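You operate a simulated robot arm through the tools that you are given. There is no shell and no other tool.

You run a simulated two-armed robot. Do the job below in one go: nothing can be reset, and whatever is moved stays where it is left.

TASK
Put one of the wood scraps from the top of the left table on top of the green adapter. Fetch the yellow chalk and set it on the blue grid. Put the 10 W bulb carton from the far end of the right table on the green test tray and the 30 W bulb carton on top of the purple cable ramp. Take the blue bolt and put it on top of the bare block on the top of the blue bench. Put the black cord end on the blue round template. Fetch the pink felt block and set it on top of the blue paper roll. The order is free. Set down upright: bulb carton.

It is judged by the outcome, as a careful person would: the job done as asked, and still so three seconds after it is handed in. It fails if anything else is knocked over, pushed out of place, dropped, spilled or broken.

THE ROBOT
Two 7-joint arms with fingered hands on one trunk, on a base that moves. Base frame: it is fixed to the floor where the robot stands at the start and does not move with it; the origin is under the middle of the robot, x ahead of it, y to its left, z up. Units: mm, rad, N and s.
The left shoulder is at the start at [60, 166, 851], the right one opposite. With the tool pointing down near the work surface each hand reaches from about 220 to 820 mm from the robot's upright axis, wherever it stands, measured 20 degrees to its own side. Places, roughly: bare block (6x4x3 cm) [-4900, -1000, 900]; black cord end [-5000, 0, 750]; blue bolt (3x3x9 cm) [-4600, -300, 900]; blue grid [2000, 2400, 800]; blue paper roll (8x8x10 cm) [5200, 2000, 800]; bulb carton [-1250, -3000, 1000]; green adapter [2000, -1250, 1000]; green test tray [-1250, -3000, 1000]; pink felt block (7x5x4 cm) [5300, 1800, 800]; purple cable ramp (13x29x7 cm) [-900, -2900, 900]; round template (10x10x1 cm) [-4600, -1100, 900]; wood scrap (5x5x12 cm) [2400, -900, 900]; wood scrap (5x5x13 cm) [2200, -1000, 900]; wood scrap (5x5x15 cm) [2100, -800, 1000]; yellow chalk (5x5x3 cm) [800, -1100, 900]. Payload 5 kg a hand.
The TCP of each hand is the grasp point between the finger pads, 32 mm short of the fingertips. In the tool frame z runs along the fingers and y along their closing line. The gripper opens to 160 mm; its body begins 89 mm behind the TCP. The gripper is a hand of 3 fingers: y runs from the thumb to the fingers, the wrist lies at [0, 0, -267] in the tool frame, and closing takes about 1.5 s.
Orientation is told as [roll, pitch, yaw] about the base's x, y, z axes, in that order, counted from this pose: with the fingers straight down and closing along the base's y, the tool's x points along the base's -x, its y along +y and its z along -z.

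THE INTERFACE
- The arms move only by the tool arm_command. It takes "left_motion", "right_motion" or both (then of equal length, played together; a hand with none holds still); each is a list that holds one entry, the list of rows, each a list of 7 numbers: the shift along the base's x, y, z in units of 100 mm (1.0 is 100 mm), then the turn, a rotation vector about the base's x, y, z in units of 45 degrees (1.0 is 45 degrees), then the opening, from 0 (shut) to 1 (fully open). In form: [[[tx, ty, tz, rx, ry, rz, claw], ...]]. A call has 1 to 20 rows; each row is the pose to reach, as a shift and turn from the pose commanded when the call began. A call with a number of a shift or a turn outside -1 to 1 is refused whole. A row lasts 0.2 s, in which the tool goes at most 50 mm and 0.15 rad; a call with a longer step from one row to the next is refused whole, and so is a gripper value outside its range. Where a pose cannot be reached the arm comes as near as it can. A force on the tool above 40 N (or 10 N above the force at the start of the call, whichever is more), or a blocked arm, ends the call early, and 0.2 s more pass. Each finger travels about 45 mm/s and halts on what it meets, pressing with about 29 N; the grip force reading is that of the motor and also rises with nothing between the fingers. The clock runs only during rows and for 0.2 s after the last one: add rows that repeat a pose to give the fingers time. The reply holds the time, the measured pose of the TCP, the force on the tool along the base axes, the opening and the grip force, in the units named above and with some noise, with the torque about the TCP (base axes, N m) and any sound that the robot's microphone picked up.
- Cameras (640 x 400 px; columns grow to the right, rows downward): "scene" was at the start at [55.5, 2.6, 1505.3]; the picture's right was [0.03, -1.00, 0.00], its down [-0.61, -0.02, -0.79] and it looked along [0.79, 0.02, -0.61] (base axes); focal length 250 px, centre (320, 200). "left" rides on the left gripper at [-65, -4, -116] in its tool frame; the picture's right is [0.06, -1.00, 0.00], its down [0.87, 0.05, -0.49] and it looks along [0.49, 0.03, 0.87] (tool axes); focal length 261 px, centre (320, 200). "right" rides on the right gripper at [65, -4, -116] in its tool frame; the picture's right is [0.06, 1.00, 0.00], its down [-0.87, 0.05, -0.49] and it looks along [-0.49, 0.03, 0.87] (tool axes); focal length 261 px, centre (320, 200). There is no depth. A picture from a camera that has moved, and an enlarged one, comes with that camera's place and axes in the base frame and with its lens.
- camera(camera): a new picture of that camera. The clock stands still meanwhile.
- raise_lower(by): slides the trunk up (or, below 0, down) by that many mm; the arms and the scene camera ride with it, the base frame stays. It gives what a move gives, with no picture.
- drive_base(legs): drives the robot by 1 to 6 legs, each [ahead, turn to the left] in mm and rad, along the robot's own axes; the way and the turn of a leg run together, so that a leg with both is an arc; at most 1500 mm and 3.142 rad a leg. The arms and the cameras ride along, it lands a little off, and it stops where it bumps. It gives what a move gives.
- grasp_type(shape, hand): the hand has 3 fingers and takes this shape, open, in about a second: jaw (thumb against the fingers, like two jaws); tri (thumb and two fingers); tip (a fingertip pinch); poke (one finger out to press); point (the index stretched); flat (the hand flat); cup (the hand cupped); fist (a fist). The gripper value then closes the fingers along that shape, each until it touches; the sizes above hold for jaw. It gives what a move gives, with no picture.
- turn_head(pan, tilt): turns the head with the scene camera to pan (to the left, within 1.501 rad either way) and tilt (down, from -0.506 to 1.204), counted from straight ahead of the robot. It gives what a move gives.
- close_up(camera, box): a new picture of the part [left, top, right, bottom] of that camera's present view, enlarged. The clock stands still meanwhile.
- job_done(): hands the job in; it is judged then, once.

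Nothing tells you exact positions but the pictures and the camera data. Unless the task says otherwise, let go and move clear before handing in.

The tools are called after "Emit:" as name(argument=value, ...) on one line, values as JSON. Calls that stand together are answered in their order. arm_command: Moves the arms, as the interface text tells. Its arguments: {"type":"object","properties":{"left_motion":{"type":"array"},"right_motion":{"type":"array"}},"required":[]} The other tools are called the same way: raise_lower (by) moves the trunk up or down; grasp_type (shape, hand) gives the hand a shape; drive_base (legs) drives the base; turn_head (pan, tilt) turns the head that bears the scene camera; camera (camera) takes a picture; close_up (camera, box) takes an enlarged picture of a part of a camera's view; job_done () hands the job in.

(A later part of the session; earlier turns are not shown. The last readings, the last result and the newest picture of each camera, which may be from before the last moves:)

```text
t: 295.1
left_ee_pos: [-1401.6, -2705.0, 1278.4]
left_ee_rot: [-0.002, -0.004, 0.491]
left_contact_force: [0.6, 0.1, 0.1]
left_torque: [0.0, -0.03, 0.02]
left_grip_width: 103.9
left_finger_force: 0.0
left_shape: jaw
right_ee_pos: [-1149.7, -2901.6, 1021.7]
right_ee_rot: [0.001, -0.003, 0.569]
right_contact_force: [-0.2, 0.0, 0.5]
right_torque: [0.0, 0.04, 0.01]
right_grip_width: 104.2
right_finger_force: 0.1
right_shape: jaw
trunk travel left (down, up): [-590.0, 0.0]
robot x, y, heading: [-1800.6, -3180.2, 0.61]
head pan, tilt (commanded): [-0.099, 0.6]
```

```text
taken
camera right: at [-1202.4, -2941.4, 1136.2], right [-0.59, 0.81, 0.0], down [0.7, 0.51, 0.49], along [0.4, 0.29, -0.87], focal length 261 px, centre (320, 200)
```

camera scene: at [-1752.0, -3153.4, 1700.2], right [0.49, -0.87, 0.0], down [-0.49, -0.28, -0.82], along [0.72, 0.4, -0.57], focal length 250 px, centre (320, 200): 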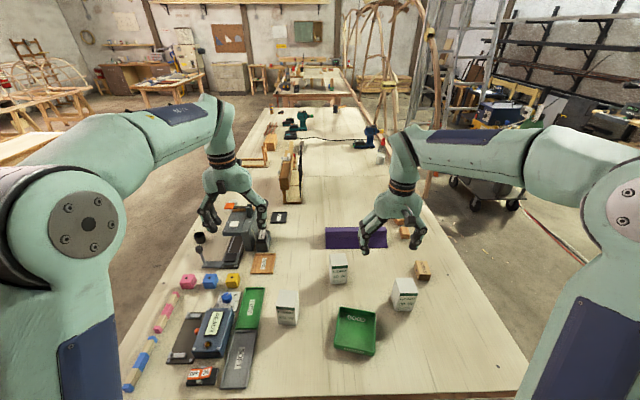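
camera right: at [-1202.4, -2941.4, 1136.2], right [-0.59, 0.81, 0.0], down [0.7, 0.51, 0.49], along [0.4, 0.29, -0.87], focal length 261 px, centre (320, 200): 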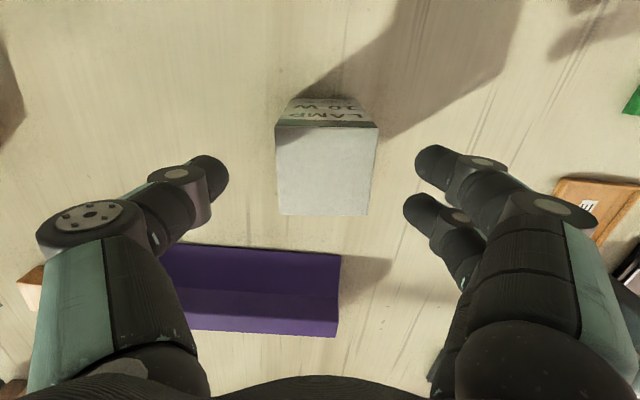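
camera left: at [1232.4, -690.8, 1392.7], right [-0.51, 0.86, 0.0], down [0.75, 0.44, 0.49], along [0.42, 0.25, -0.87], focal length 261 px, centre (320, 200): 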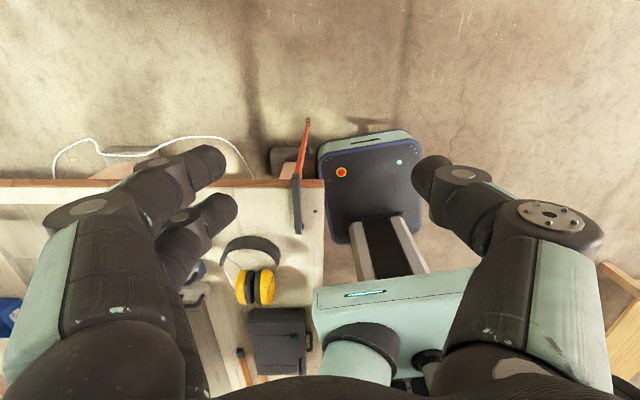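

Aligned. I'll go down to grip height and close gently.

Emit:
arm_command(right_motion=[[[-0.02, 0.02, -0.3, 0, 0, 0, 0.65], [-0.02, 0.02, -0.71, 0, 0, 0, 0.65], [-0.02, 0.02, -0.71, 0, 0, 0, 0.5], [-0.02, 0.02, -0.71, 0, 0, 0, 0.3], [-0.02, 0.02, -0.71, 0, 0, 0, 0.25], [-0.02, 0.02, -0.71, 0, 0, 0, 0.25], [-0.02, 0.02, -0.71, 0, 0, 0, 0.25], [-0.02, 0.02, -0.71, 0, 0, 0, 0.25]]])

Emit:
camera(camera="right")

```text
t: 296.9
left_ee_pos: [-1401.5, -2704.5, 1278.1]
left_ee_rot: [-0.002, -0.003, 0.492]
left_contact_force: [0.5, -0.6, 0.2]
left_torque: [0.0, -0.02, 0.0]
left_grip_width: 104.0
left_finger_force: 0.0
left_shape: jaw
right_ee_pos: [-1151.3, -2901.6, 949.1]
right_ee_rot: [-0.001, -0.001, 0.569]
right_contact_force: [-0.4, 0.5, 0.0]
right_torque: [0.02, 0.01, 0.02]
right_grip_width: 55.6
right_finger_force: 29.3
right_shape: jaw
trunk travel left (down, up): [-590.0, 0.0]
robot x, y, heading: [-1804.8, -3178.5, 0.612]
head pan, tilt (commanded): [-0.099, 0.6]
```

```text
taken
camera right: at [-1203.9, -2941.3, 1064.0], right [-0.59, 0.81, 0.0], down [0.7, 0.51, 0.49], along [0.4, 0.29, -0.87], focal length 261 px, centre (320, 200)
```

right: 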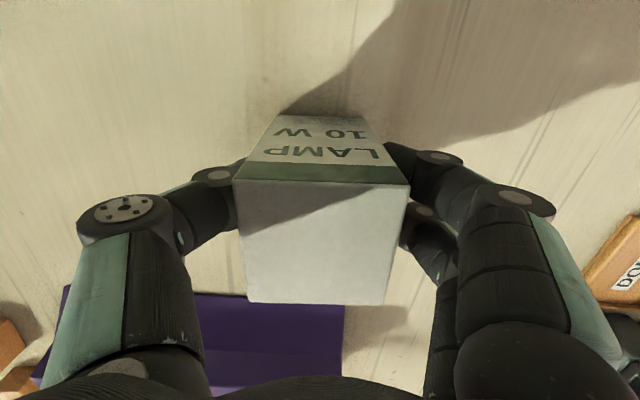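

The 10 W carton is gripped. I'll lift it and carry it over to the GOOD tray.

Emit:
arm_command(right_motion=[[[0, 0, 0.2, 0, 0, 0, 0.25], [0, 0, 0.6, 0, 0, 0, 0.25], [0, 0, 1.0, 0, 0, 0, 0.25]]])

Emit:
arm_command(right_motion=[[[-0.3, -0.25, 0.2, 0, 0, -0.1, 0.25], [-0.6, -0.5, 0.2, 0, 0, -0.2, 0.25], [-0.9, -0.76, 0.2, 0, 0, -0.28, 0.25]]])

Emit:
arm_command(right_motion=[[[-0.3, -0.25, 0, 0, 0, 0, 0.25], [-0.6, -0.5, 0, 0, 0, 0, 0.25], [-0.81, -0.68, 0, 0, 0, 0, 0.25], [-0.81, -0.68, 0, 0, 0, 0, 0.25]]])

Emit:
camera(camera="right")

Emit:
camera(camera="scene")

```text
t: 297.7
left_ee_pos: [-1402.6, -2703.6, 1277.9]
left_ee_rot: [-0.002, -0.004, 0.49]
left_contact_force: [0.1, 0.6, 0.4]
left_torque: [0.0, 0.02, -0.03]
left_grip_width: 103.9
left_finger_force: 0.1
left_shape: jaw
right_ee_pos: [-1152.7, -2903.8, 1052.3]
right_ee_rot: [-0.001, -0.002, 0.57]
right_contact_force: [0.0, 0.4, -1.2]
right_torque: [0.01, -0.01, 0.01]
right_grip_width: 55.6
right_finger_force: 29.4
right_shape: jaw
trunk travel left (down, up): [-590.0, 0.0]
robot x, y, heading: [-1803.0, -3174.9, 0.609]
head pan, tilt (commanded): [-0.099, 0.6]
```

```text
t: 298.5
left_ee_pos: [-1403.4, -2704.6, 1278.6]
left_ee_rot: [-0.001, -0.006, 0.49]
left_contact_force: [-0.7, -0.3, 0.0]
left_torque: [0.05, -0.06, 0.01]
left_grip_width: 103.8
left_finger_force: 0.0
left_shape: jaw
right_ee_pos: [-1242.9, -2980.5, 1071.5]
right_ee_rot: [0.002, -0.003, 0.349]
right_contact_force: [-0.4, 0.5, -1.2]
right_torque: [0.02, -0.03, 0.02]
right_grip_width: 55.5
right_finger_force: 28.8
right_shape: jaw
trunk travel left (down, up): [-590.0, 0.0]
robot x, y, heading: [-1801.3, -3177.1, 0.609]
head pan, tilt (commanded): [-0.099, 0.6]
```

```text
t: 299.5
left_ee_pos: [-1401.8, -2703.3, 1277.1]
left_ee_rot: [-0.001, -0.004, 0.492]
left_contact_force: [0.5, -0.1, -0.1]
left_torque: [-0.01, 0.01, -0.01]
left_grip_width: 103.8
left_finger_force: 0.0
left_shape: jaw
right_ee_pos: [-1320.5, -3046.3, 1069.6]
right_ee_rot: [-0.001, -0.002, 0.352]
right_contact_force: [0.6, -0.3, -0.5]
right_torque: [-0.03, 0.02, -0.01]
right_grip_width: 55.5
right_finger_force: 29.0
right_shape: jaw
trunk travel left (down, up): [-590.0, 0.0]
robot x, y, heading: [-1805.9, -3178.7, 0.612]
head pan, tilt (commanded): [-0.099, 0.6]
```

```text
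taken
camera right: at [-1381.1, -3072.8, 1184.7], right [-0.4, 0.92, 0.0], down [0.8, 0.35, 0.49], along [0.45, 0.2, -0.87], focal length 261 px, centre (320, 200)
```

right: 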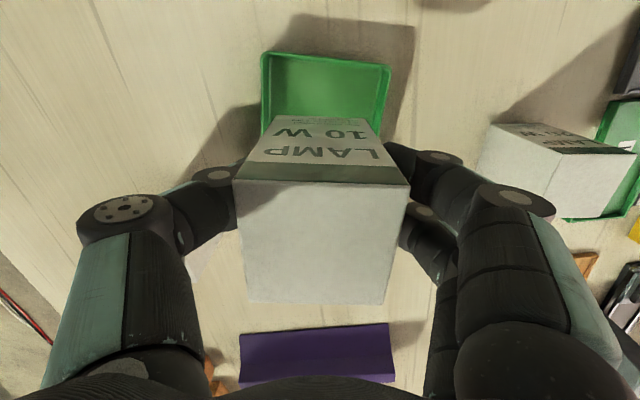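

```text
taken
camera scene: at [-1751.5, -3152.5, 1700.1], right [0.49, -0.87, 0.0], down [-0.49, -0.28, -0.82], along [0.72, 0.4, -0.57], focal length 250 px, centre (320, 200)
```

scene: 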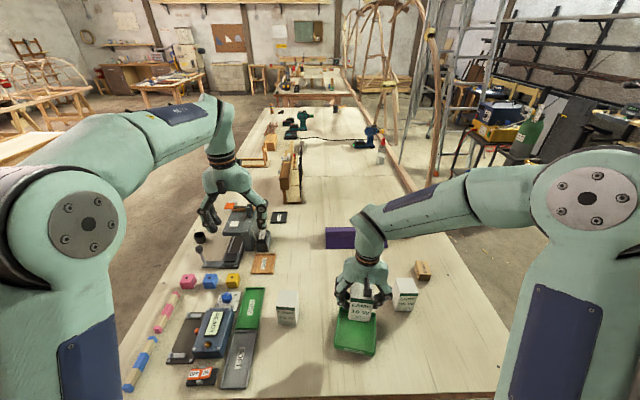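

The carton is over the tray with about 25 mm of margin all round. I'll lower it into the tray.

Emit:
arm_command(right_motion=[[[0.02, 0.01, -0.4, 0, 0, 0, 0.25], [0.02, 0.01, -0.8, 0, 0, 0, 0.25], [0.02, 0.01, -1.0, 0, 0, 0, 0.25]]])

Emit:
arm_command(right_motion=[[[0, 0, -0.03, 0, 0, 0, 0.25], [0, 0, -0.06, 0, 0, 0, 0.25], [0, 0, -0.09, 0, 0, 0, 0.25]]])

Emit:
arm_command(right_motion=[[[0, 0, -0.02, 0, 0, 0, 0.25], [0, 0, -0.04, 0, 0, 0, 0.25]]])

Emit:
camera(camera="right")

```text
t: 300.3
left_ee_pos: [-1401.5, -2704.3, 1278.3]
left_ee_rot: [-0.001, -0.005, 0.49]
left_contact_force: [0.4, -0.9, 0.2]
left_torque: [-0.01, -0.02, 0.01]
left_grip_width: 103.9
left_finger_force: 0.1
left_shape: jaw
right_ee_pos: [-1320.6, -3044.2, 970.3]
right_ee_rot: [0.002, -0.001, 0.349]
right_contact_force: [1.2, -0.1, -0.6]
right_torque: [-0.01, 0.05, 0.0]
right_grip_width: 55.4
right_finger_force: 28.9
right_shape: jaw
trunk travel left (down, up): [-590.0, 0.0]
robot x, y, heading: [-1805.2, -3182.1, 0.61]
head pan, tilt (commanded): [-0.099, 0.6]
```

```text
t: 301.1
left_ee_pos: [-1402.3, -2703.3, 1277.8]
left_ee_rot: [-0.002, -0.003, 0.491]
left_contact_force: [-0.1, 0.2, 0.0]
left_torque: [-0.03, -0.01, 0.01]
left_grip_width: 104.0
left_finger_force: 0.1
left_shape: jaw
right_ee_pos: [-1320.8, -3044.8, 961.4]
right_ee_rot: [0.002, -0.001, 0.35]
right_contact_force: [0.4, 0.0, -0.4]
right_torque: [-0.01, 0.02, -0.03]
right_grip_width: 55.4
right_finger_force: 29.6
right_shape: jaw
trunk travel left (down, up): [-590.0, 0.0]
robot x, y, heading: [-1804.0, -3180.3, 0.609]
head pan, tilt (commanded): [-0.099, 0.6]
```

```text
t: 301.7
left_ee_pos: [-1402.0, -2704.1, 1276.7]
left_ee_rot: [-0.003, -0.004, 0.489]
left_contact_force: [0.3, 1.0, 0.4]
left_torque: [0.0, 0.0, -0.02]
left_grip_width: 103.9
left_finger_force: 0.0
left_shape: jaw
right_ee_pos: [-1321.6, -3044.4, 957.3]
right_ee_rot: [0.0, -0.002, 0.348]
right_contact_force: [0.5, -0.7, -0.4]
right_torque: [0.03, -0.02, 0.01]
right_grip_width: 55.4
right_finger_force: 29.2
right_shape: jaw
trunk travel left (down, up): [-590.0, 0.0]
robot x, y, heading: [-1803.6, -3177.8, 0.609]
head pan, tilt (commanded): [-0.099, 0.6]
```

```text
taken
camera right: at [-1381.6, -3070.9, 1071.4], right [-0.4, 0.92, 0.0], down [0.8, 0.35, 0.49], along [0.45, 0.2, -0.87], focal length 261 px, centre (320, 200)
```

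right: 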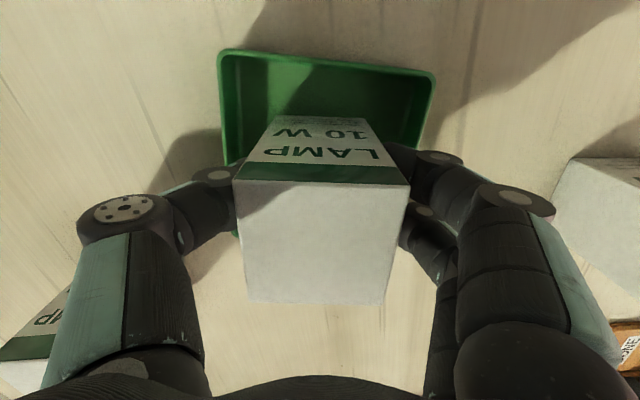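

Well centred. I'll keep lowering in small steps to contact.

Emit:
arm_command(right_motion=[[[0, 0, -0.02, 0, 0, 0, 0.25], [0, 0, -0.04, 0, 0, 0, 0.25]]])

Emit:
arm_command(right_motion=[[[0, 0, -0.015, 0, 0, 0, 0.25], [0, 0, -0.03, 0, 0, 0, 0.25]]])

```text
t: 302.3
left_ee_pos: [-1400.8, -2703.4, 1277.7]
left_ee_rot: [-0.002, -0.005, 0.491]
left_contact_force: [0.2, 0.3, -0.1]
left_torque: [0.01, -0.02, 0.03]
left_grip_width: 103.9
left_finger_force: 0.2
left_shape: jaw
right_ee_pos: [-1322.2, -3042.9, 952.8]
right_ee_rot: [0.0, -0.001, 0.349]
right_contact_force: [-0.7, 0.3, -0.5]
right_torque: [0.02, -0.01, -0.02]
right_grip_width: 55.4
right_finger_force: 29.2
right_shape: jaw
trunk travel left (down, up): [-590.0, 0.0]
robot x, y, heading: [-1801.8, -3176.0, 0.611]
head pan, tilt (commanded): [-0.099, 0.6]
```

```text
t: 302.9
left_ee_pos: [-1402.5, -2704.4, 1277.7]
left_ee_rot: [-0.002, -0.005, 0.489]
left_contact_force: [-0.1, -0.8, 1.1]
left_torque: [-0.01, -0.02, -0.05]
left_grip_width: 103.8
left_finger_force: 0.1
left_shape: jaw
right_ee_pos: [-1321.1, -3044.4, 951.9]
right_ee_rot: [0.003, -0.003, 0.351]
right_contact_force: [-0.3, 0.7, 21.1]
right_torque: [0.03, 0.02, 0.0]
right_grip_width: 55.7
right_finger_force: 28.8
right_shape: jaw
trunk travel left (down, up): [-590.0, 0.0]
robot x, y, heading: [-1800.7, -3184.3, 0.612]
head pan, tilt (commanded): [-0.099, 0.6]
```

The carton stands on the tray floor (21 N). I'll ease the pressure, open, and lift away.

Emit:
arm_command(right_motion=[[[0, 0, 0.015, 0, 0, 0, 0.34], [0, 0, 0.015, 0, 0, 0, 0.38], [0, 0, 0.015, 0, 0, 0, 0.44], [0, 0, 0.015, 0, 0, 0, 0.5], [0, 0, 0.015, 0, 0, 0, 0.56], [0, 0, 0.015, 0, 0, 0, 0.58], [0, 0, 0.015, 0, 0, 0, 0.58]]])

Emit:
arm_command(right_motion=[[[0, 0, 0.2, 0, 0, 0, 0.58], [0, 0, 0.6, 0, 0, 0, 0.58], [0, 0, 1.0, 0, 0, 0, 0.6]]])

Emit:
camera(camera="right")

Emit:
camera(camera="scene")

```text
t: 304.5
left_ee_pos: [-1402.0, -2703.5, 1278.3]
left_ee_rot: [-0.003, -0.003, 0.49]
left_contact_force: [-0.7, -0.2, 0.2]
left_torque: [0.0, 0.0, 0.01]
left_grip_width: 104.0
left_finger_force: 0.0
left_shape: jaw
right_ee_pos: [-1321.1, -3045.2, 951.2]
right_ee_rot: [-0.001, -0.004, 0.348]
right_contact_force: [0.2, -0.5, 1.3]
right_torque: [0.03, 0.01, -0.01]
right_grip_width: 92.2
right_finger_force: 0.0
right_shape: jaw
trunk travel left (down, up): [-590.0, 0.0]
robot x, y, heading: [-1804.3, -3180.6, 0.606]
head pan, tilt (commanded): [-0.099, 0.6]
```

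```text
t: 305.3
left_ee_pos: [-1402.6, -2705.9, 1277.9]
left_ee_rot: [-0.002, -0.004, 0.49]
left_contact_force: [-0.7, 0.3, 0.1]
left_torque: [-0.01, 0.01, 0.03]
left_grip_width: 103.7
left_finger_force: 0.0
left_shape: jaw
right_ee_pos: [-1321.8, -3043.4, 1050.8]
right_ee_rot: [0.003, -0.001, 0.35]
right_contact_force: [-0.2, -0.4, 0.7]
right_torque: [0.01, -0.06, 0.0]
right_grip_width: 95.5
right_finger_force: 0.0
right_shape: jaw
trunk travel left (down, up): [-590.0, 0.0]
robot x, y, heading: [-1805.7, -3182.4, 0.61]
head pan, tilt (commanded): [-0.099, 0.6]
```

```text
taken
camera right: at [-1382.9, -3070.4, 1166.1], right [-0.4, 0.92, 0.0], down [0.8, 0.35, 0.49], along [0.45, 0.2, -0.87], focal length 261 px, centre (320, 200)
```

right: 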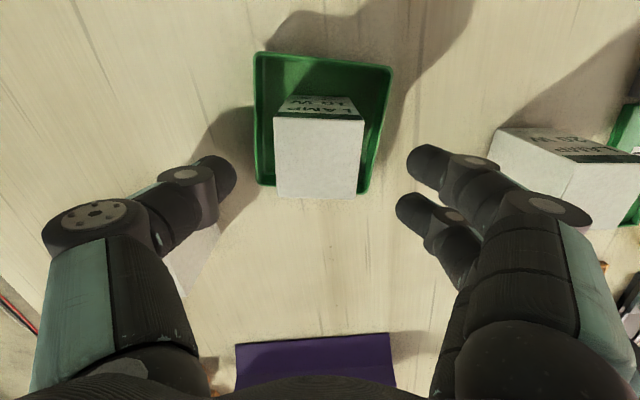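

```text
taken
camera scene: at [-1752.8, -3153.8, 1700.1], right [0.49, -0.87, 0.0], down [-0.49, -0.28, -0.83], along [0.72, 0.4, -0.56], focal length 250 px, centre (320, 200)
```

scene: 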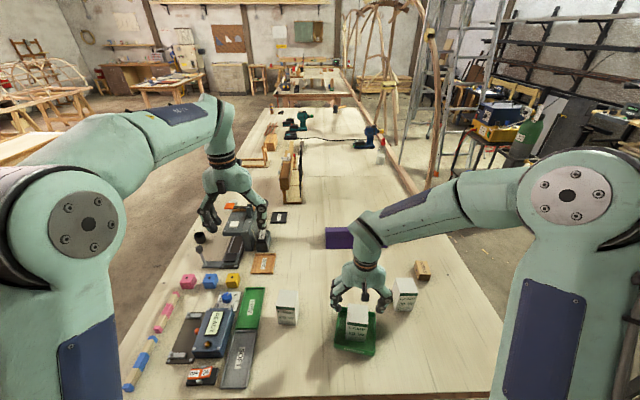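

The 10 W carton stands upright in the tray. Next I'll pick up the 30 W carton with the right hand.

Emit:
arm_command(right_motion=[[[0, 0, 0.4, 0, 0, 0, 0.65], [0.3, -0.2, 0.6, 0, 0, 0.1, 0.65], [0.65, -0.4, 0.6, 0, 0, 0.19, 0.65], [1.0, -0.6, 0.6, 0, 0, 0.19, 0.65]]])

Emit:
arm_command(right_motion=[[[0.35, -0.22, 0, 0, 0, 0, 0.65], [0.79, -0.48, 0, 0, 0, 0, 0.65], [0.79, -0.48, 0, 0, 0, 0, 0.65]]])

Emit:
camera(camera="right")

```text
t: 306.3
left_ee_pos: [-1401.8, -2704.6, 1277.3]
left_ee_rot: [-0.001, -0.005, 0.491]
left_contact_force: [0.3, -0.7, -1.3]
left_torque: [0.02, 0.02, 0.01]
left_grip_width: 104.1
left_finger_force: 0.1
left_shape: jaw
right_ee_pos: [-1221.9, -3105.5, 1109.5]
right_ee_rot: [0.0, -0.001, 0.501]
right_contact_force: [0.3, -0.3, 0.4]
right_torque: [0.06, 0.03, 0.0]
right_grip_width: 103.6
right_finger_force: 0.1
right_shape: jaw
trunk travel left (down, up): [-590.0, 0.0]
robot x, y, heading: [-1803.2, -3180.9, 0.608]
head pan, tilt (commanded): [-0.099, 0.6]
```

```text
refused: row 2 steps farther than a row can; nothing moved
```

```text
taken
camera right: at [-1276.7, -3140.5, 1224.5], right [-0.53, 0.85, 0.0], down [0.74, 0.46, 0.49], along [0.42, 0.26, -0.87], focal length 261 px, centre (320, 200)
```

right: 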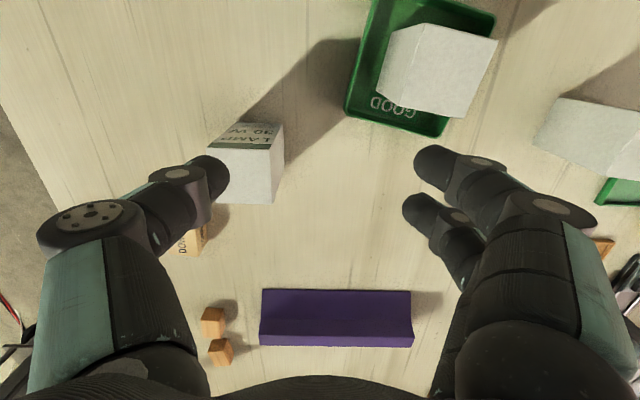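

One call was refused for a too-long step; I'll repeat it in shorter rows.

Emit:
arm_command(right_motion=[[[0.3, -0.18, 0, 0, 0, 0, 0.65], [0.6, -0.36, 0, 0, 0, 0, 0.65], [0.79, -0.47, 0, 0, 0, 0, 0.65], [0.79, -0.47, 0, 0, 0, 0, 0.65]]])

Emit:
camera(camera="right")

```text
t: 307.3
left_ee_pos: [-1402.6, -2703.5, 1279.0]
left_ee_rot: [-0.002, -0.003, 0.489]
left_contact_force: [-0.3, -0.5, -0.1]
left_torque: [-0.02, -0.02, -0.01]
left_grip_width: 103.8
left_finger_force: 0.1
left_shape: jaw
right_ee_pos: [-1143.9, -3152.6, 1112.7]
right_ee_rot: [0.0, 0.0, 0.499]
right_contact_force: [-0.4, 0.3, 0.5]
right_torque: [-0.04, -0.01, 0.0]
right_grip_width: 103.7
right_finger_force: 0.0
right_shape: jaw
trunk travel left (down, up): [-590.0, 0.0]
robot x, y, heading: [-1801.2, -3181.4, 0.61]
head pan, tilt (commanded): [-0.099, 0.6]
```

```text
taken
camera right: at [-1200.0, -3187.2, 1228.6], right [-0.53, 0.85, 0.0], down [0.74, 0.46, 0.49], along [0.42, 0.26, -0.87], focal length 261 px, centre (320, 200)
```

right: 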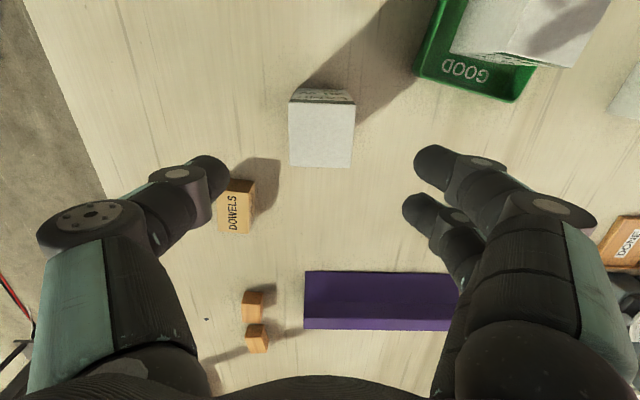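

Centred over the 30 W carton. I'll descend and grip it.

Emit:
arm_command(right_motion=[[[-0.01, 0.02, -0.4, 0, 0, 0, 0.65], [-0.01, 0.02, -0.8, 0, 0, 0, 0.65], [-0.01, 0.02, -0.9, 0, 0, 0, 0.65]]])

Emit:
camera(camera="right")

```text
t: 308.1
left_ee_pos: [-1401.5, -2705.0, 1277.0]
left_ee_rot: [-0.001, -0.003, 0.49]
left_contact_force: [0.3, 0.3, 0.5]
left_torque: [0.01, 0.02, 0.03]
left_grip_width: 103.8
left_finger_force: 0.0
left_shape: jaw
right_ee_pos: [-1144.2, -3149.8, 1022.5]
right_ee_rot: [-0.001, -0.002, 0.501]
right_contact_force: [-0.1, 0.3, 0.1]
right_torque: [0.0, 0.01, -0.01]
right_grip_width: 103.6
right_finger_force: 0.0
right_shape: jaw
trunk travel left (down, up): [-590.0, 0.0]
robot x, y, heading: [-1800.1, -3177.0, 0.615]
head pan, tilt (commanded): [-0.099, 0.6]
```

```text
taken
camera right: at [-1199.0, -3186.1, 1138.1], right [-0.53, 0.85, 0.0], down [0.74, 0.46, 0.49], along [0.42, 0.26, -0.87], focal length 261 px, centre (320, 200)
```

right: 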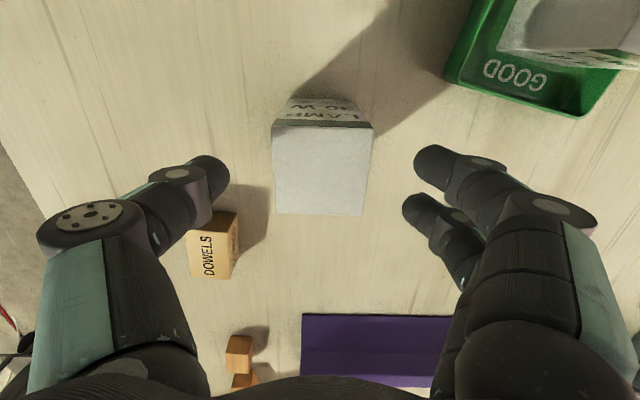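

Good alignment, thumb clear of the DOWELS block. Down and close.

Emit:
arm_command(right_motion=[[[0, 0, -0.3, 0, 0, 0, 0.65], [0, 0, -0.72, 0, 0, 0, 0.65], [0, 0, -0.72, 0, 0, 0, 0.5], [0, 0, -0.72, 0, 0, 0, 0.3], [0, 0, -0.72, 0, 0, 0, 0.25], [0, 0, -0.72, 0, 0, 0, 0.25], [0, 0, -0.72, 0, 0, 0, 0.25], [0, 0, -0.72, 0, 0, 0, 0.25]]])

Emit:
arm_command(right_motion=[[[0, 0, 0.2, 0, 0, 0, 0.25], [0, 0, 0.6, 0, 0, 0, 0.25], [0, 0, 1.0, 0, 0, 0, 0.25]]])

Emit:
camera(camera="right")

```text
t: 309.9
left_ee_pos: [-1401.6, -2705.4, 1278.5]
left_ee_rot: [-0.002, -0.004, 0.491]
left_contact_force: [0.6, 0.1, -0.3]
left_torque: [0.0, -0.01, 0.03]
left_grip_width: 103.9
left_finger_force: 0.0
left_shape: jaw
right_ee_pos: [-1144.2, -3148.4, 952.3]
right_ee_rot: [0.003, -0.001, 0.498]
right_contact_force: [0.1, -1.7, 0.3]
right_torque: [-0.01, 0.0, -0.01]
right_grip_width: 55.7
right_finger_force: 28.7
right_shape: jaw
trunk travel left (down, up): [-590.0, 0.0]
robot x, y, heading: [-1804.0, -3180.1, 0.608]
head pan, tilt (commanded): [-0.099, 0.6]
```

```text
t: 310.7
left_ee_pos: [-1401.8, -2704.3, 1277.0]
left_ee_rot: [-0.002, -0.003, 0.49]
left_contact_force: [-0.1, 0.4, 0.0]
left_torque: [-0.01, -0.01, 0.02]
left_grip_width: 103.8
left_finger_force: 0.1
left_shape: jaw
right_ee_pos: [-1144.7, -3148.5, 1053.4]
right_ee_rot: [0.003, -0.001, 0.499]
right_contact_force: [0.2, -0.5, 0.1]
right_torque: [0.01, -0.01, -0.01]
right_grip_width: 55.2
right_finger_force: 28.6
right_shape: jaw
trunk travel left (down, up): [-590.0, 0.0]
robot x, y, heading: [-1804.8, -3182.0, 0.605]
head pan, tilt (commanded): [-0.099, 0.6]
```

```text
taken
camera right: at [-1199.6, -3183.6, 1167.3], right [-0.53, 0.85, 0.0], down [0.74, 0.46, 0.49], along [0.42, 0.26, -0.87], focal length 261 px, centre (320, 200)
```

right: 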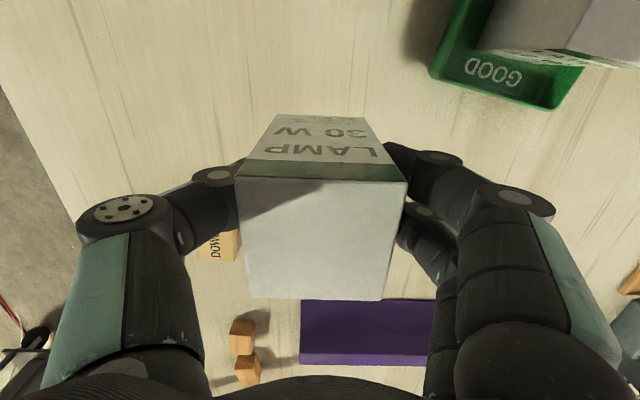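

The 30 W carton is held. I'll raise it and drive around the end of the table to its far side, where the ramp is within reach.

Emit:
arm_command(right_motion=[[[0, 0, 0.4, 0, 0, 0, 0.25], [0, 0, 0.8, 0, 0, 0, 0.25], [0, 0, 1.0, 0, 0, 0, 0.25]]])

Emit:
arm_command(right_motion=[[[-0.1, -0.06, 0.4, 0, 0, 0, 0.25], [-0.2, -0.12, 0.7, 0, 0, 0, 0.25]]])

Emit:
drive_base(legs=[[-170, 0], [0, -1.648], [870, 0]])

Emit:
turn_head(pan=0.6, tilt=0.5)

Emit:
camera(camera="scene")

```text
t: 311.5
left_ee_pos: [-1403.2, -2704.4, 1278.1]
left_ee_rot: [-0.002, -0.003, 0.491]
left_contact_force: [-1.2, -0.7, -0.4]
left_torque: [-0.01, -0.01, 0.01]
left_grip_width: 104.1
left_finger_force: 0.0
left_shape: jaw
right_ee_pos: [-1142.9, -3150.3, 1150.4]
right_ee_rot: [0.002, 0.0, 0.5]
right_contact_force: [-1.0, -0.3, -0.1]
right_torque: [-0.03, -0.01, -0.03]
right_grip_width: 55.7
right_finger_force: 28.9
right_shape: jaw
trunk travel left (down, up): [-590.0, 0.0]
robot x, y, heading: [-1803.2, -3182.1, 0.605]
head pan, tilt (commanded): [-0.099, 0.6]
```

```text
t: 312.1
left_ee_pos: [-1402.0, -2704.4, 1277.5]
left_ee_rot: [-0.003, -0.004, 0.491]
left_contact_force: [-0.1, 0.0, -0.2]
left_torque: [0.01, 0.03, 0.03]
left_grip_width: 103.8
left_finger_force: 0.1
left_shape: jaw
right_ee_pos: [-1162.1, -3160.2, 1222.1]
right_ee_rot: [-0.003, 0.001, 0.499]
right_contact_force: [0.2, 0.0, -1.1]
right_torque: [0.01, -0.01, 0.01]
right_grip_width: 55.5
right_finger_force: 28.8
right_shape: jaw
trunk travel left (down, up): [-590.0, 0.0]
robot x, y, heading: [-1802.9, -3178.2, 0.609]
head pan, tilt (commanded): [-0.099, 0.6]
```

```text
t: 321.8
left_ee_pos: [-1048.9, -4431.1, 1277.5]
left_ee_rot: [-0.002, -0.005, -1.144]
left_contact_force: [-0.1, 0.3, -0.8]
left_torque: [-0.02, 0.02, -0.01]
left_grip_width: 103.8
left_finger_force: 0.1
left_shape: jaw
right_ee_pos: [-1522.0, -4642.6, 1221.8]
right_ee_rot: [-0.001, 0.001, -1.137]
right_contact_force: [-0.1, -0.9, -0.9]
right_torque: [0.06, 0.05, -0.01]
right_grip_width: 55.4
right_finger_force: 29.5
right_shape: jaw
trunk travel left (down, up): [-590.0, 0.0]
robot x, y, heading: [-1500.0, -4000.6, -1.026]
head pan, tilt (commanded): [-0.099, 0.6]
```

```text
t: 322.8
left_ee_pos: [-1050.5, -4430.2, 1277.8]
left_ee_rot: [-0.001, -0.004, -1.144]
left_contact_force: [-0.1, -0.2, 0.6]
left_torque: [0.02, 0.0, -0.02]
left_grip_width: 103.8
left_finger_force: 0.0
left_shape: jaw
right_ee_pos: [-1522.1, -4640.4, 1223.4]
right_ee_rot: [0.001, -0.002, -1.138]
right_contact_force: [1.1, -0.1, -1.3]
right_torque: [-0.01, 0.02, -0.03]
right_grip_width: 55.4
right_finger_force: 29.1
right_shape: jaw
trunk travel left (down, up): [-590.0, 0.0]
robot x, y, heading: [-1496.6, -3995.7, -1.031]
head pan, tilt (commanded): [0.6, 0.499]
```

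```text
taken
camera scene: at [-1431.9, -4011.9, 1709.2], right [-0.42, -0.91, 0.0], down [-0.44, 0.2, -0.88], along [0.8, -0.36, -0.48], focal length 250 px, centre (320, 200)
```

scene: 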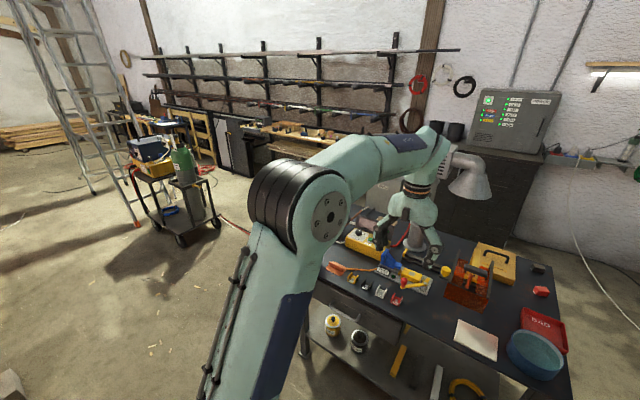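

Behind me is the table's far corner, ahead a black tool desk; my hands are well above it. I'll back up a little, turn left along the table's far side, and drive to the ramp.

Emit:
drive_base(legs=[[-60, 0], [0, 1.43], [800, 0]])

Emit:
turn_head(pan=0.5, tilt=0.5)

Emit:
camera(camera="scene")

```text
t: 331.1
left_ee_pos: [-271.7, -3349.7, 1278.0]
left_ee_rot: [-0.002, -0.003, 0.211]
left_contact_force: [0.2, 0.3, 0.4]
left_torque: [-0.01, 0.02, 0.02]
left_grip_width: 104.0
left_finger_force: 0.1
left_shape: jaw
right_ee_pos: [-165.7, -3854.5, 1222.3]
right_ee_rot: [0.0, 0.001, 0.221]
right_contact_force: [0.6, 0.1, -1.8]
right_torque: [0.0, 0.04, -0.02]
right_grip_width: 55.3
right_finger_force: 29.1
right_shape: jaw
trunk travel left (down, up): [-590.0, 0.0]
robot x, y, heading: [-787.5, -3692.4, 0.326]
head pan, tilt (commanded): [0.6, 0.499]
```

```text
t: 331.8
left_ee_pos: [-271.8, -3349.6, 1278.2]
left_ee_rot: [-0.001, -0.005, 0.21]
left_contact_force: [-0.2, -0.1, -0.6]
left_torque: [0.01, 0.0, -0.01]
left_grip_width: 104.1
left_finger_force: 0.0
left_shape: jaw
right_ee_pos: [-166.2, -3854.5, 1221.7]
right_ee_rot: [0.001, -0.002, 0.221]
right_contact_force: [-0.3, 0.2, -1.7]
right_torque: [0.0, 0.01, 0.02]
right_grip_width: 55.2
right_finger_force: 29.2
right_shape: jaw
trunk travel left (down, up): [-590.0, 0.0]
robot x, y, heading: [-787.0, -3696.4, 0.328]
head pan, tilt (commanded): [0.499, 0.499]
```

```text
taken
camera scene: at [-756.8, -3637.7, 1709.3], right [0.74, -0.68, 0.0], down [-0.32, -0.35, -0.88], along [0.59, 0.65, -0.48], focal length 250 px, centre (320, 200)
```

scene: 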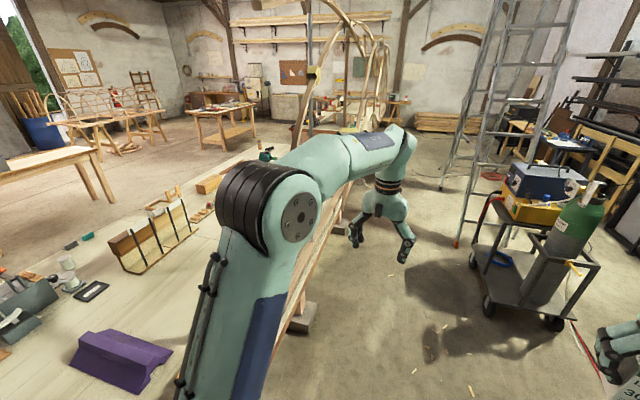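

I'm on the far side at the ramp. The hoop frame's end is near on my left, so I'll turn the long way round (clockwise) to face the table, keeping the hands away from it.

Emit:
drive_base(legs=[[0, -2.255], [0, -2.255]])

Emit:
turn_head(pan=-0.3, tilt=0.75)

Emit:
camera(camera="scene")

Emit:
camera(camera="right")

```text
t: 343.2
left_ee_pos: [-1231.5, -3258.6, 1278.9]
left_ee_rot: [-0.002, -0.004, 1.981]
left_contact_force: [0.0, 0.3, -0.1]
left_torque: [0.02, -0.01, -0.01]
left_grip_width: 103.6
left_finger_force: 0.1
left_shape: jaw
right_ee_pos: [-756.3, -3054.9, 1221.8]
right_ee_rot: [0.003, -0.002, 1.993]
right_contact_force: [-0.5, 0.4, -1.1]
right_torque: [-0.02, -0.05, -0.01]
right_grip_width: 54.6
right_finger_force: 29.3
right_shape: jaw
trunk travel left (down, up): [-590.0, 0.0]
robot x, y, heading: [-792.8, -3694.1, 2.1]
head pan, tilt (commanded): [0.499, 0.499]
```

```text
t: 344.4
left_ee_pos: [-1231.0, -3257.7, 1278.0]
left_ee_rot: [-0.002, -0.004, 1.984]
left_contact_force: [-0.4, 0.3, 0.5]
left_torque: [-0.02, -0.04, -0.02]
left_grip_width: 104.1
left_finger_force: 0.0
left_shape: jaw
right_ee_pos: [-758.2, -3053.1, 1222.4]
right_ee_rot: [0.0, -0.004, 1.991]
right_contact_force: [-0.7, 0.3, -0.8]
right_torque: [-0.01, -0.02, 0.03]
right_grip_width: 54.4
right_finger_force: 29.2
right_shape: jaw
trunk travel left (down, up): [-590.0, 0.0]
robot x, y, heading: [-791.5, -3698.6, 2.101]
head pan, tilt (commanded): [-0.3, 0.75]
```

```text
taken
camera scene: at [-794.1, -3640.1, 1687.3], right [0.97, 0.23, 0.0], down [0.16, -0.66, -0.73], along [-0.17, 0.71, -0.68], focal length 250 px, centre (320, 200)
```

scene: 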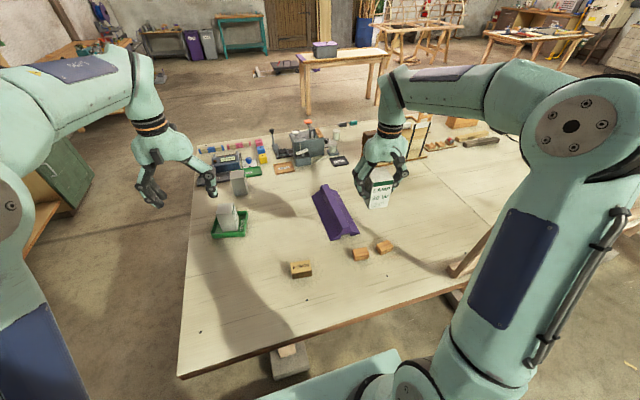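

```text
taken
camera right: at [-726.6, -3112.5, 1337.1], right [-0.89, -0.46, 0.0], down [-0.4, 0.77, 0.49], along [-0.23, 0.44, -0.87], focal length 261 px, centre (320, 200)
```

right: 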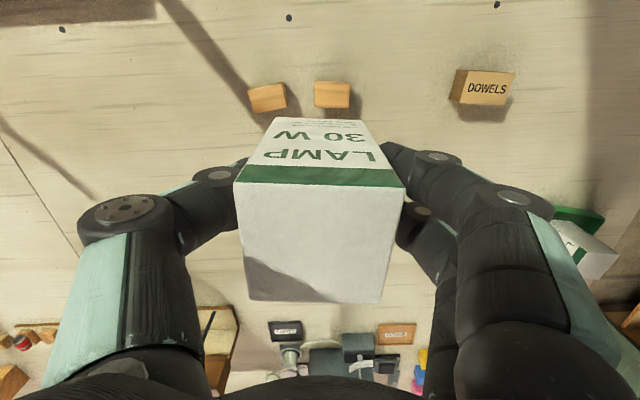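

Now I see the ramp almost end-on from the far side. I'll zoom on it to get its profile and the exact line of its ridge.

Emit:
close_up(camera="scene", box=[280, 165, 400, 260])

Emit:
close_up(camera="scene", box=[200, 180, 270, 245])

```text
4.21 times, centred on (340, 212) of scene
camera zoom: at [-794.1, -3640.1, 1687.3], right [0.97, 0.23, 0.0], down [0.16, -0.66, -0.73], along [-0.17, 0.71, -0.68], focal length 1054 px, centre (236, 147)
```

zoom: 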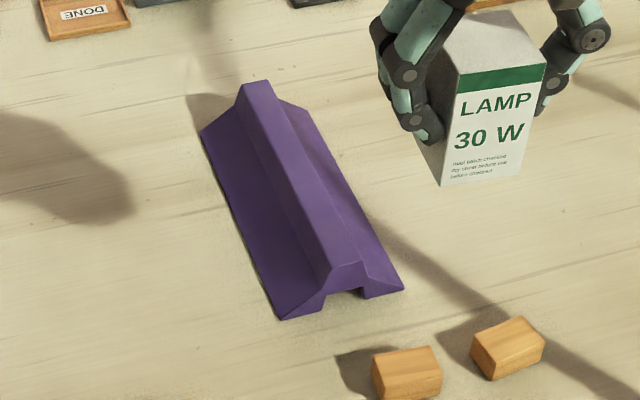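

```text
6.15 times, centred on (235, 212) of scene
camera zoom: at [-794.1, -3640.1, 1687.3], right [0.97, 0.23, 0.0], down [0.16, -0.66, -0.73], along [-0.17, 0.71, -0.68], focal length 1540 px, centre (843, 123)
```

zoom: 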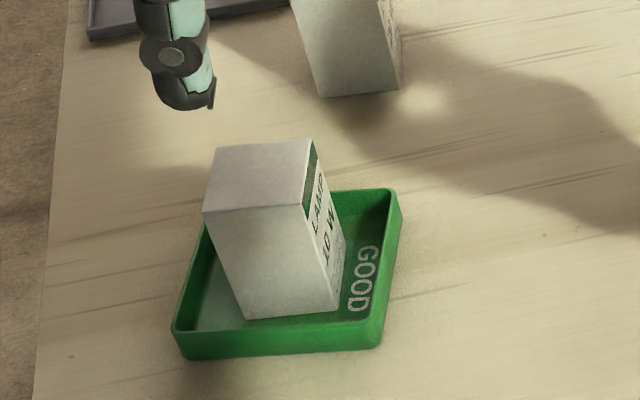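

The ramp has a flat ridge about 28 mm wide, running from about [-840,-2994] to [-980,-2753] at z≈945. I'll bring the carton over the ridge near its middle, aligned with it, at about [-888,-2912].

Emit:
arm_command(right_motion=[[[-0.32, 0.35, 0, 0, 0, 0.07, 0.25], [-0.64, 0.7, -0.1, 0, 0, 0.134, 0.25], [-0.66, 0.72, -0.5, 0, 0, 0.134, 0.25]]])

Emit:
arm_command(right_motion=[[[-0.32, 0.35, 0, 0, 0, 0, 0.25], [-0.64, 0.69, -0.1, 0, 0, 0, 0.25], [-0.65, 0.7, -0.5, 0, 0, 0, 0.25], [-0.65, 0.7, -0.7, 0, 0, 0, 0.25]]])

Emit:
camera(camera="right")

Emit:
close_up(camera="scene", box=[260, 120, 400, 250])

```text
t: 345.2
left_ee_pos: [-1229.5, -3256.1, 1278.6]
left_ee_rot: [-0.001, -0.004, 1.984]
left_contact_force: [-0.1, -0.5, -0.2]
left_torque: [-0.01, -0.01, -0.01]
left_grip_width: 103.8
left_finger_force: 0.0
left_shape: jaw
right_ee_pos: [-822.1, -2980.6, 1172.7]
right_ee_rot: [0.002, -0.002, 2.097]
right_contact_force: [0.3, 0.3, -1.0]
right_torque: [0.02, 0.04, -0.01]
right_grip_width: 54.5
right_finger_force: 28.9
right_shape: jaw
trunk travel left (down, up): [-590.0, 0.0]
robot x, y, heading: [-789.7, -3697.4, 2.101]
head pan, tilt (commanded): [-0.3, 0.75]
```

```text
t: 346.2
left_ee_pos: [-1231.2, -3256.8, 1277.2]
left_ee_rot: [-0.001, -0.004, 1.982]
left_contact_force: [-0.2, 1.0, 0.0]
left_torque: [0.0, -0.01, 0.02]
left_grip_width: 104.0
left_finger_force: 0.0
left_shape: jaw
right_ee_pos: [-888.0, -2910.8, 1102.5]
right_ee_rot: [0.002, 0.0, 2.096]
right_contact_force: [-0.8, -1.0, -1.3]
right_torque: [-0.02, -0.03, -0.01]
right_grip_width: 54.4
right_finger_force: 28.7
right_shape: jaw
trunk travel left (down, up): [-590.0, 0.0]
robot x, y, heading: [-789.1, -3696.1, 2.095]
head pan, tilt (commanded): [-0.3, 0.75]
```

```text
taken
camera right: at [-851.6, -2966.3, 1217.9], right [-0.83, -0.55, 0.0], down [-0.48, 0.72, 0.49], along [-0.27, 0.41, -0.87], focal length 261 px, centre (320, 200)
```

right: 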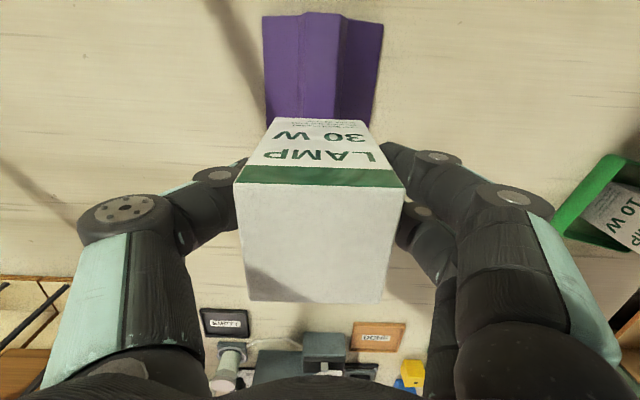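

```text
3.08 times, centred on (330, 185) of scene
camera zoom: at [-794.6, -3639.6, 1687.3], right [0.97, 0.23, 0.0], down [0.16, -0.66, -0.73], along [-0.17, 0.71, -0.68], focal length 770 px, centre (289, 246)
```

zoom: 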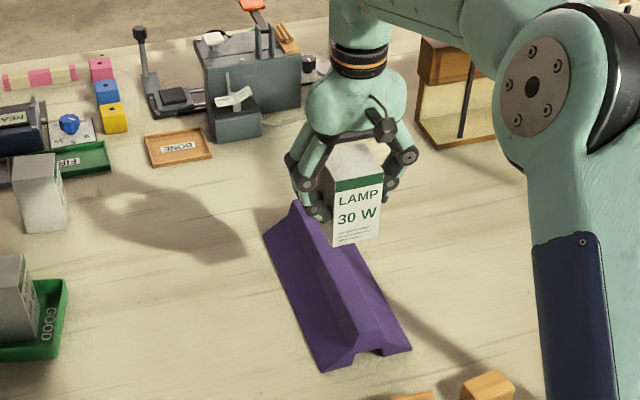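

The wrist camera shows the ridge running under the carton. I'll zoom to measure the lateral offset precisely.

Emit:
close_up(camera="right", box=[240, 0, 400, 125])

```text
3.20 times, centred on (320, 62) of right
camera zoom: at [-851.6, -2966.3, 1217.9], right [-0.83, -0.55, 0.0], down [-0.48, 0.72, 0.49], along [-0.27, 0.41, -0.87], focal length 834 px, centre (320, 640)
```

zoom: 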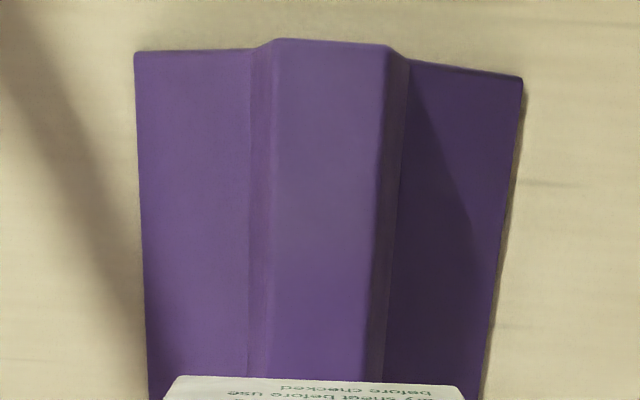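

The ridge is within about 1–2 mm of the carton's centre and parallel to it. I'll lower to just above contact and check again.

Emit:
arm_command(right_motion=[[[0, 0, -0.35, 0, 0, 0, 0.25], [0, 0, -0.7, 0, 0, 0, 0.25], [0, 0, -0.75, 0, 0, 0, 0.25], [0, 0, -0.75, 0, 0, 0, 0.25]]])

Emit:
camera(camera="right")

Emit:
close_up(camera="right", box=[240, 0, 400, 125])

Emit:
close_up(camera="scene", box=[290, 140, 390, 240])

```text
t: 347.2
left_ee_pos: [-1231.8, -3259.3, 1279.6]
left_ee_rot: [-0.001, -0.003, 1.984]
left_contact_force: [-0.5, -0.1, 0.2]
left_torque: [-0.01, 0.0, 0.01]
left_grip_width: 104.2
left_finger_force: 0.0
left_shape: jaw
right_ee_pos: [-888.2, -2911.7, 1029.0]
right_ee_rot: [0.001, -0.002, 2.096]
right_contact_force: [0.0, -0.8, 0.1]
right_torque: [-0.01, -0.03, -0.01]
right_grip_width: 54.5
right_finger_force: 29.1
right_shape: jaw
trunk travel left (down, up): [-590.0, 0.0]
robot x, y, heading: [-785.5, -3695.7, 2.105]
head pan, tilt (commanded): [-0.3, 0.75]
```

```text
taken
camera right: at [-853.3, -2967.3, 1143.7], right [-0.83, -0.55, 0.0], down [-0.48, 0.72, 0.49], along [-0.27, 0.41, -0.87], focal length 261 px, centre (320, 200)
```

right: 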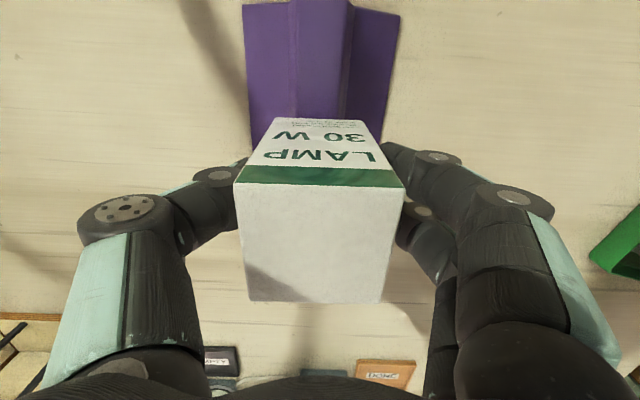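

```text
3.20 times, centred on (320, 62) of right
camera zoom: at [-853.3, -2967.3, 1143.7], right [-0.83, -0.55, 0.0], down [-0.48, 0.72, 0.49], along [-0.27, 0.41, -0.87], focal length 834 px, centre (320, 640)
```

zoom: 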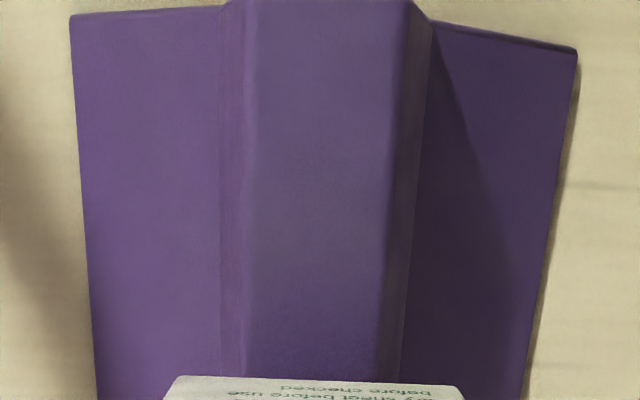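

```text
4.00 times, centred on (340, 190) of scene
camera zoom: at [-793.9, -3640.1, 1687.3], right [0.97, 0.23, 0.0], down [0.16, -0.66, -0.73], along [-0.17, 0.71, -0.68], focal length 1001 px, centre (240, 240)
```

zoom: 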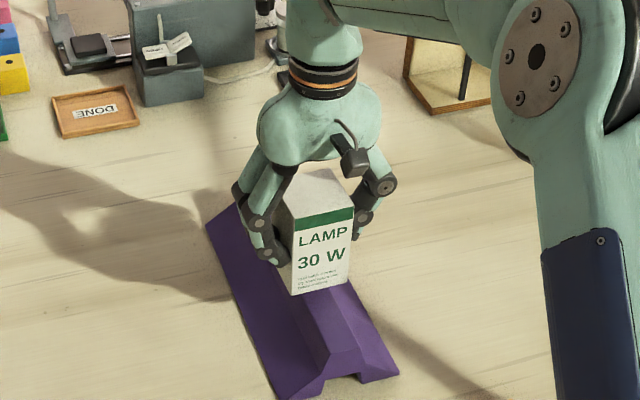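

Still centred within about 2 mm. I'll lower in small steps to contact.

Emit:
arm_command(right_motion=[[[0, 0, -0.03, 0, 0, 0, 0.25], [0, 0, -0.06, 0, 0, 0, 0.25], [0, 0, -0.08, 0, 0, 0, 0.25]]])

Emit:
arm_command(right_motion=[[[0, 0, -0.015, 0, 0, 0, 0.25], [0, 0, -0.03, 0, 0, 0, 0.25]]])

Emit:
arm_command(right_motion=[[[0, 0, -0.015, 0, 0, 0, 0.25], [0, 0, -0.03, 0, 0, 0, 0.25]]])

```text
t: 348.0
left_ee_pos: [-1230.8, -3257.3, 1277.9]
left_ee_rot: [-0.002, -0.003, 1.982]
left_contact_force: [0.3, -1.0, 0.0]
left_torque: [-0.01, 0.04, 0.01]
left_grip_width: 103.9
left_finger_force: 0.0
left_shape: jaw
right_ee_pos: [-888.3, -2912.6, 1020.1]
right_ee_rot: [0.001, -0.001, 2.096]
right_contact_force: [-0.5, -0.5, -0.8]
right_torque: [-0.03, -0.04, 0.03]
right_grip_width: 54.3
right_finger_force: 29.3
right_shape: jaw
trunk travel left (down, up): [-590.0, 0.0]
robot x, y, heading: [-788.8, -3692.8, 2.097]
head pan, tilt (commanded): [-0.3, 0.75]
```

```text
t: 348.6
left_ee_pos: [-1230.9, -3256.3, 1277.4]
left_ee_rot: [-0.001, -0.003, 1.982]
left_contact_force: [-0.5, -0.6, -0.6]
left_torque: [-0.03, -0.01, 0.01]
left_grip_width: 104.1
left_finger_force: 0.1
left_shape: jaw
right_ee_pos: [-888.9, -2914.3, 1016.5]
right_ee_rot: [0.002, 0.001, 2.095]
right_contact_force: [0.5, -0.6, -0.7]
right_torque: [0.03, 0.01, -0.01]
right_grip_width: 54.4
right_finger_force: 29.4
right_shape: jaw
trunk travel left (down, up): [-590.0, 0.0]
robot x, y, heading: [-791.1, -3696.9, 2.097]
head pan, tilt (commanded): [-0.3, 0.75]
```

```text
t: 349.2
left_ee_pos: [-1231.1, -3257.7, 1277.7]
left_ee_rot: [-0.001, -0.005, 1.984]
left_contact_force: [0.4, -0.1, 0.3]
left_torque: [0.0, -0.02, -0.03]
left_grip_width: 104.0
left_finger_force: 0.1
left_shape: jaw
right_ee_pos: [-888.2, -2912.8, 1013.6]
right_ee_rot: [0.002, -0.002, 2.098]
right_contact_force: [-0.5, -0.2, -0.5]
right_torque: [0.0, -0.01, 0.01]
right_grip_width: 54.5
right_finger_force: 29.0
right_shape: jaw
trunk travel left (down, up): [-590.0, 0.0]
robot x, y, heading: [-790.9, -3697.2, 2.099]
head pan, tilt (commanded): [-0.3, 0.75]
```

Emit:
arm_command(right_motion=[[[0, 0, -0.015, 0, 0, 0, 0.25], [0, 0, -0.03, 0, 0, 0, 0.25]]])

Emit:
arm_command(right_motion=[[[0, 0, -0.015, 0, 0, 0, 0.25], [0, 0, -0.03, 0, 0, 0, 0.25]]])

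Emit:
close_up(camera="scene", box=[290, 140, 390, 240])

```text
t: 349.8
left_ee_pos: [-1229.6, -3257.8, 1277.9]
left_ee_rot: [-0.002, -0.005, 1.982]
left_contact_force: [-0.7, 0.2, 0.7]
left_torque: [0.0, 0.06, -0.04]
left_grip_width: 103.4
left_finger_force: 0.0
left_shape: jaw
right_ee_pos: [-887.7, -2912.1, 1011.3]
right_ee_rot: [0.0, -0.003, 2.096]
right_contact_force: [1.5, -2.5, 10.0]
right_torque: [-0.03, -0.01, -0.02]
right_grip_width: 54.4
right_finger_force: 28.8
right_shape: jaw
trunk travel left (down, up): [-590.0, 0.0]
robot x, y, heading: [-793.5, -3698.1, 2.098]
head pan, tilt (commanded): [-0.3, 0.75]
```

```text
t: 350.4
left_ee_pos: [-1231.4, -3260.2, 1279.5]
left_ee_rot: [-0.001, -0.006, 1.983]
left_contact_force: [0.2, -0.1, 0.0]
left_torque: [0.0, -0.02, -0.01]
left_grip_width: 103.9
left_finger_force: 0.0
left_shape: jaw
right_ee_pos: [-888.1, -2914.0, 1010.4]
right_ee_rot: [0.0, -0.008, 2.096]
right_contact_force: [1.1, 2.0, 26.9]
right_torque: [0.07, -0.08, 0.0]
right_grip_width: 55.3
right_finger_force: 29.2
right_shape: jaw
trunk travel left (down, up): [-590.0, 0.0]
robot x, y, heading: [-789.8, -3699.0, 2.103]
head pan, tilt (commanded): [-0.3, 0.75]
```

```text
4.00 times, centred on (340, 190) of scene
camera zoom: at [-793.7, -3642.5, 1687.7], right [0.97, 0.23, 0.0], down [0.16, -0.66, -0.73], along [-0.17, 0.71, -0.68], focal length 1001 px, centre (240, 240)
```

zoom: 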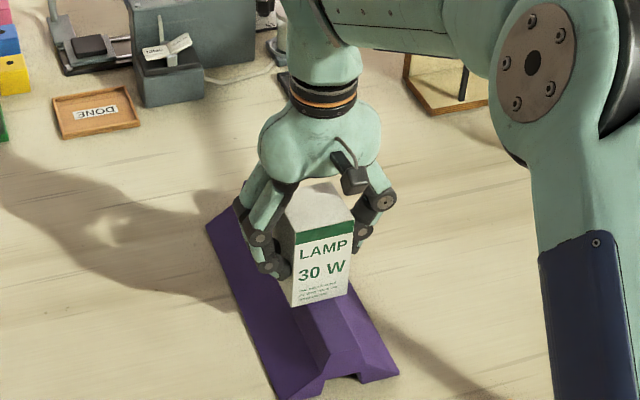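

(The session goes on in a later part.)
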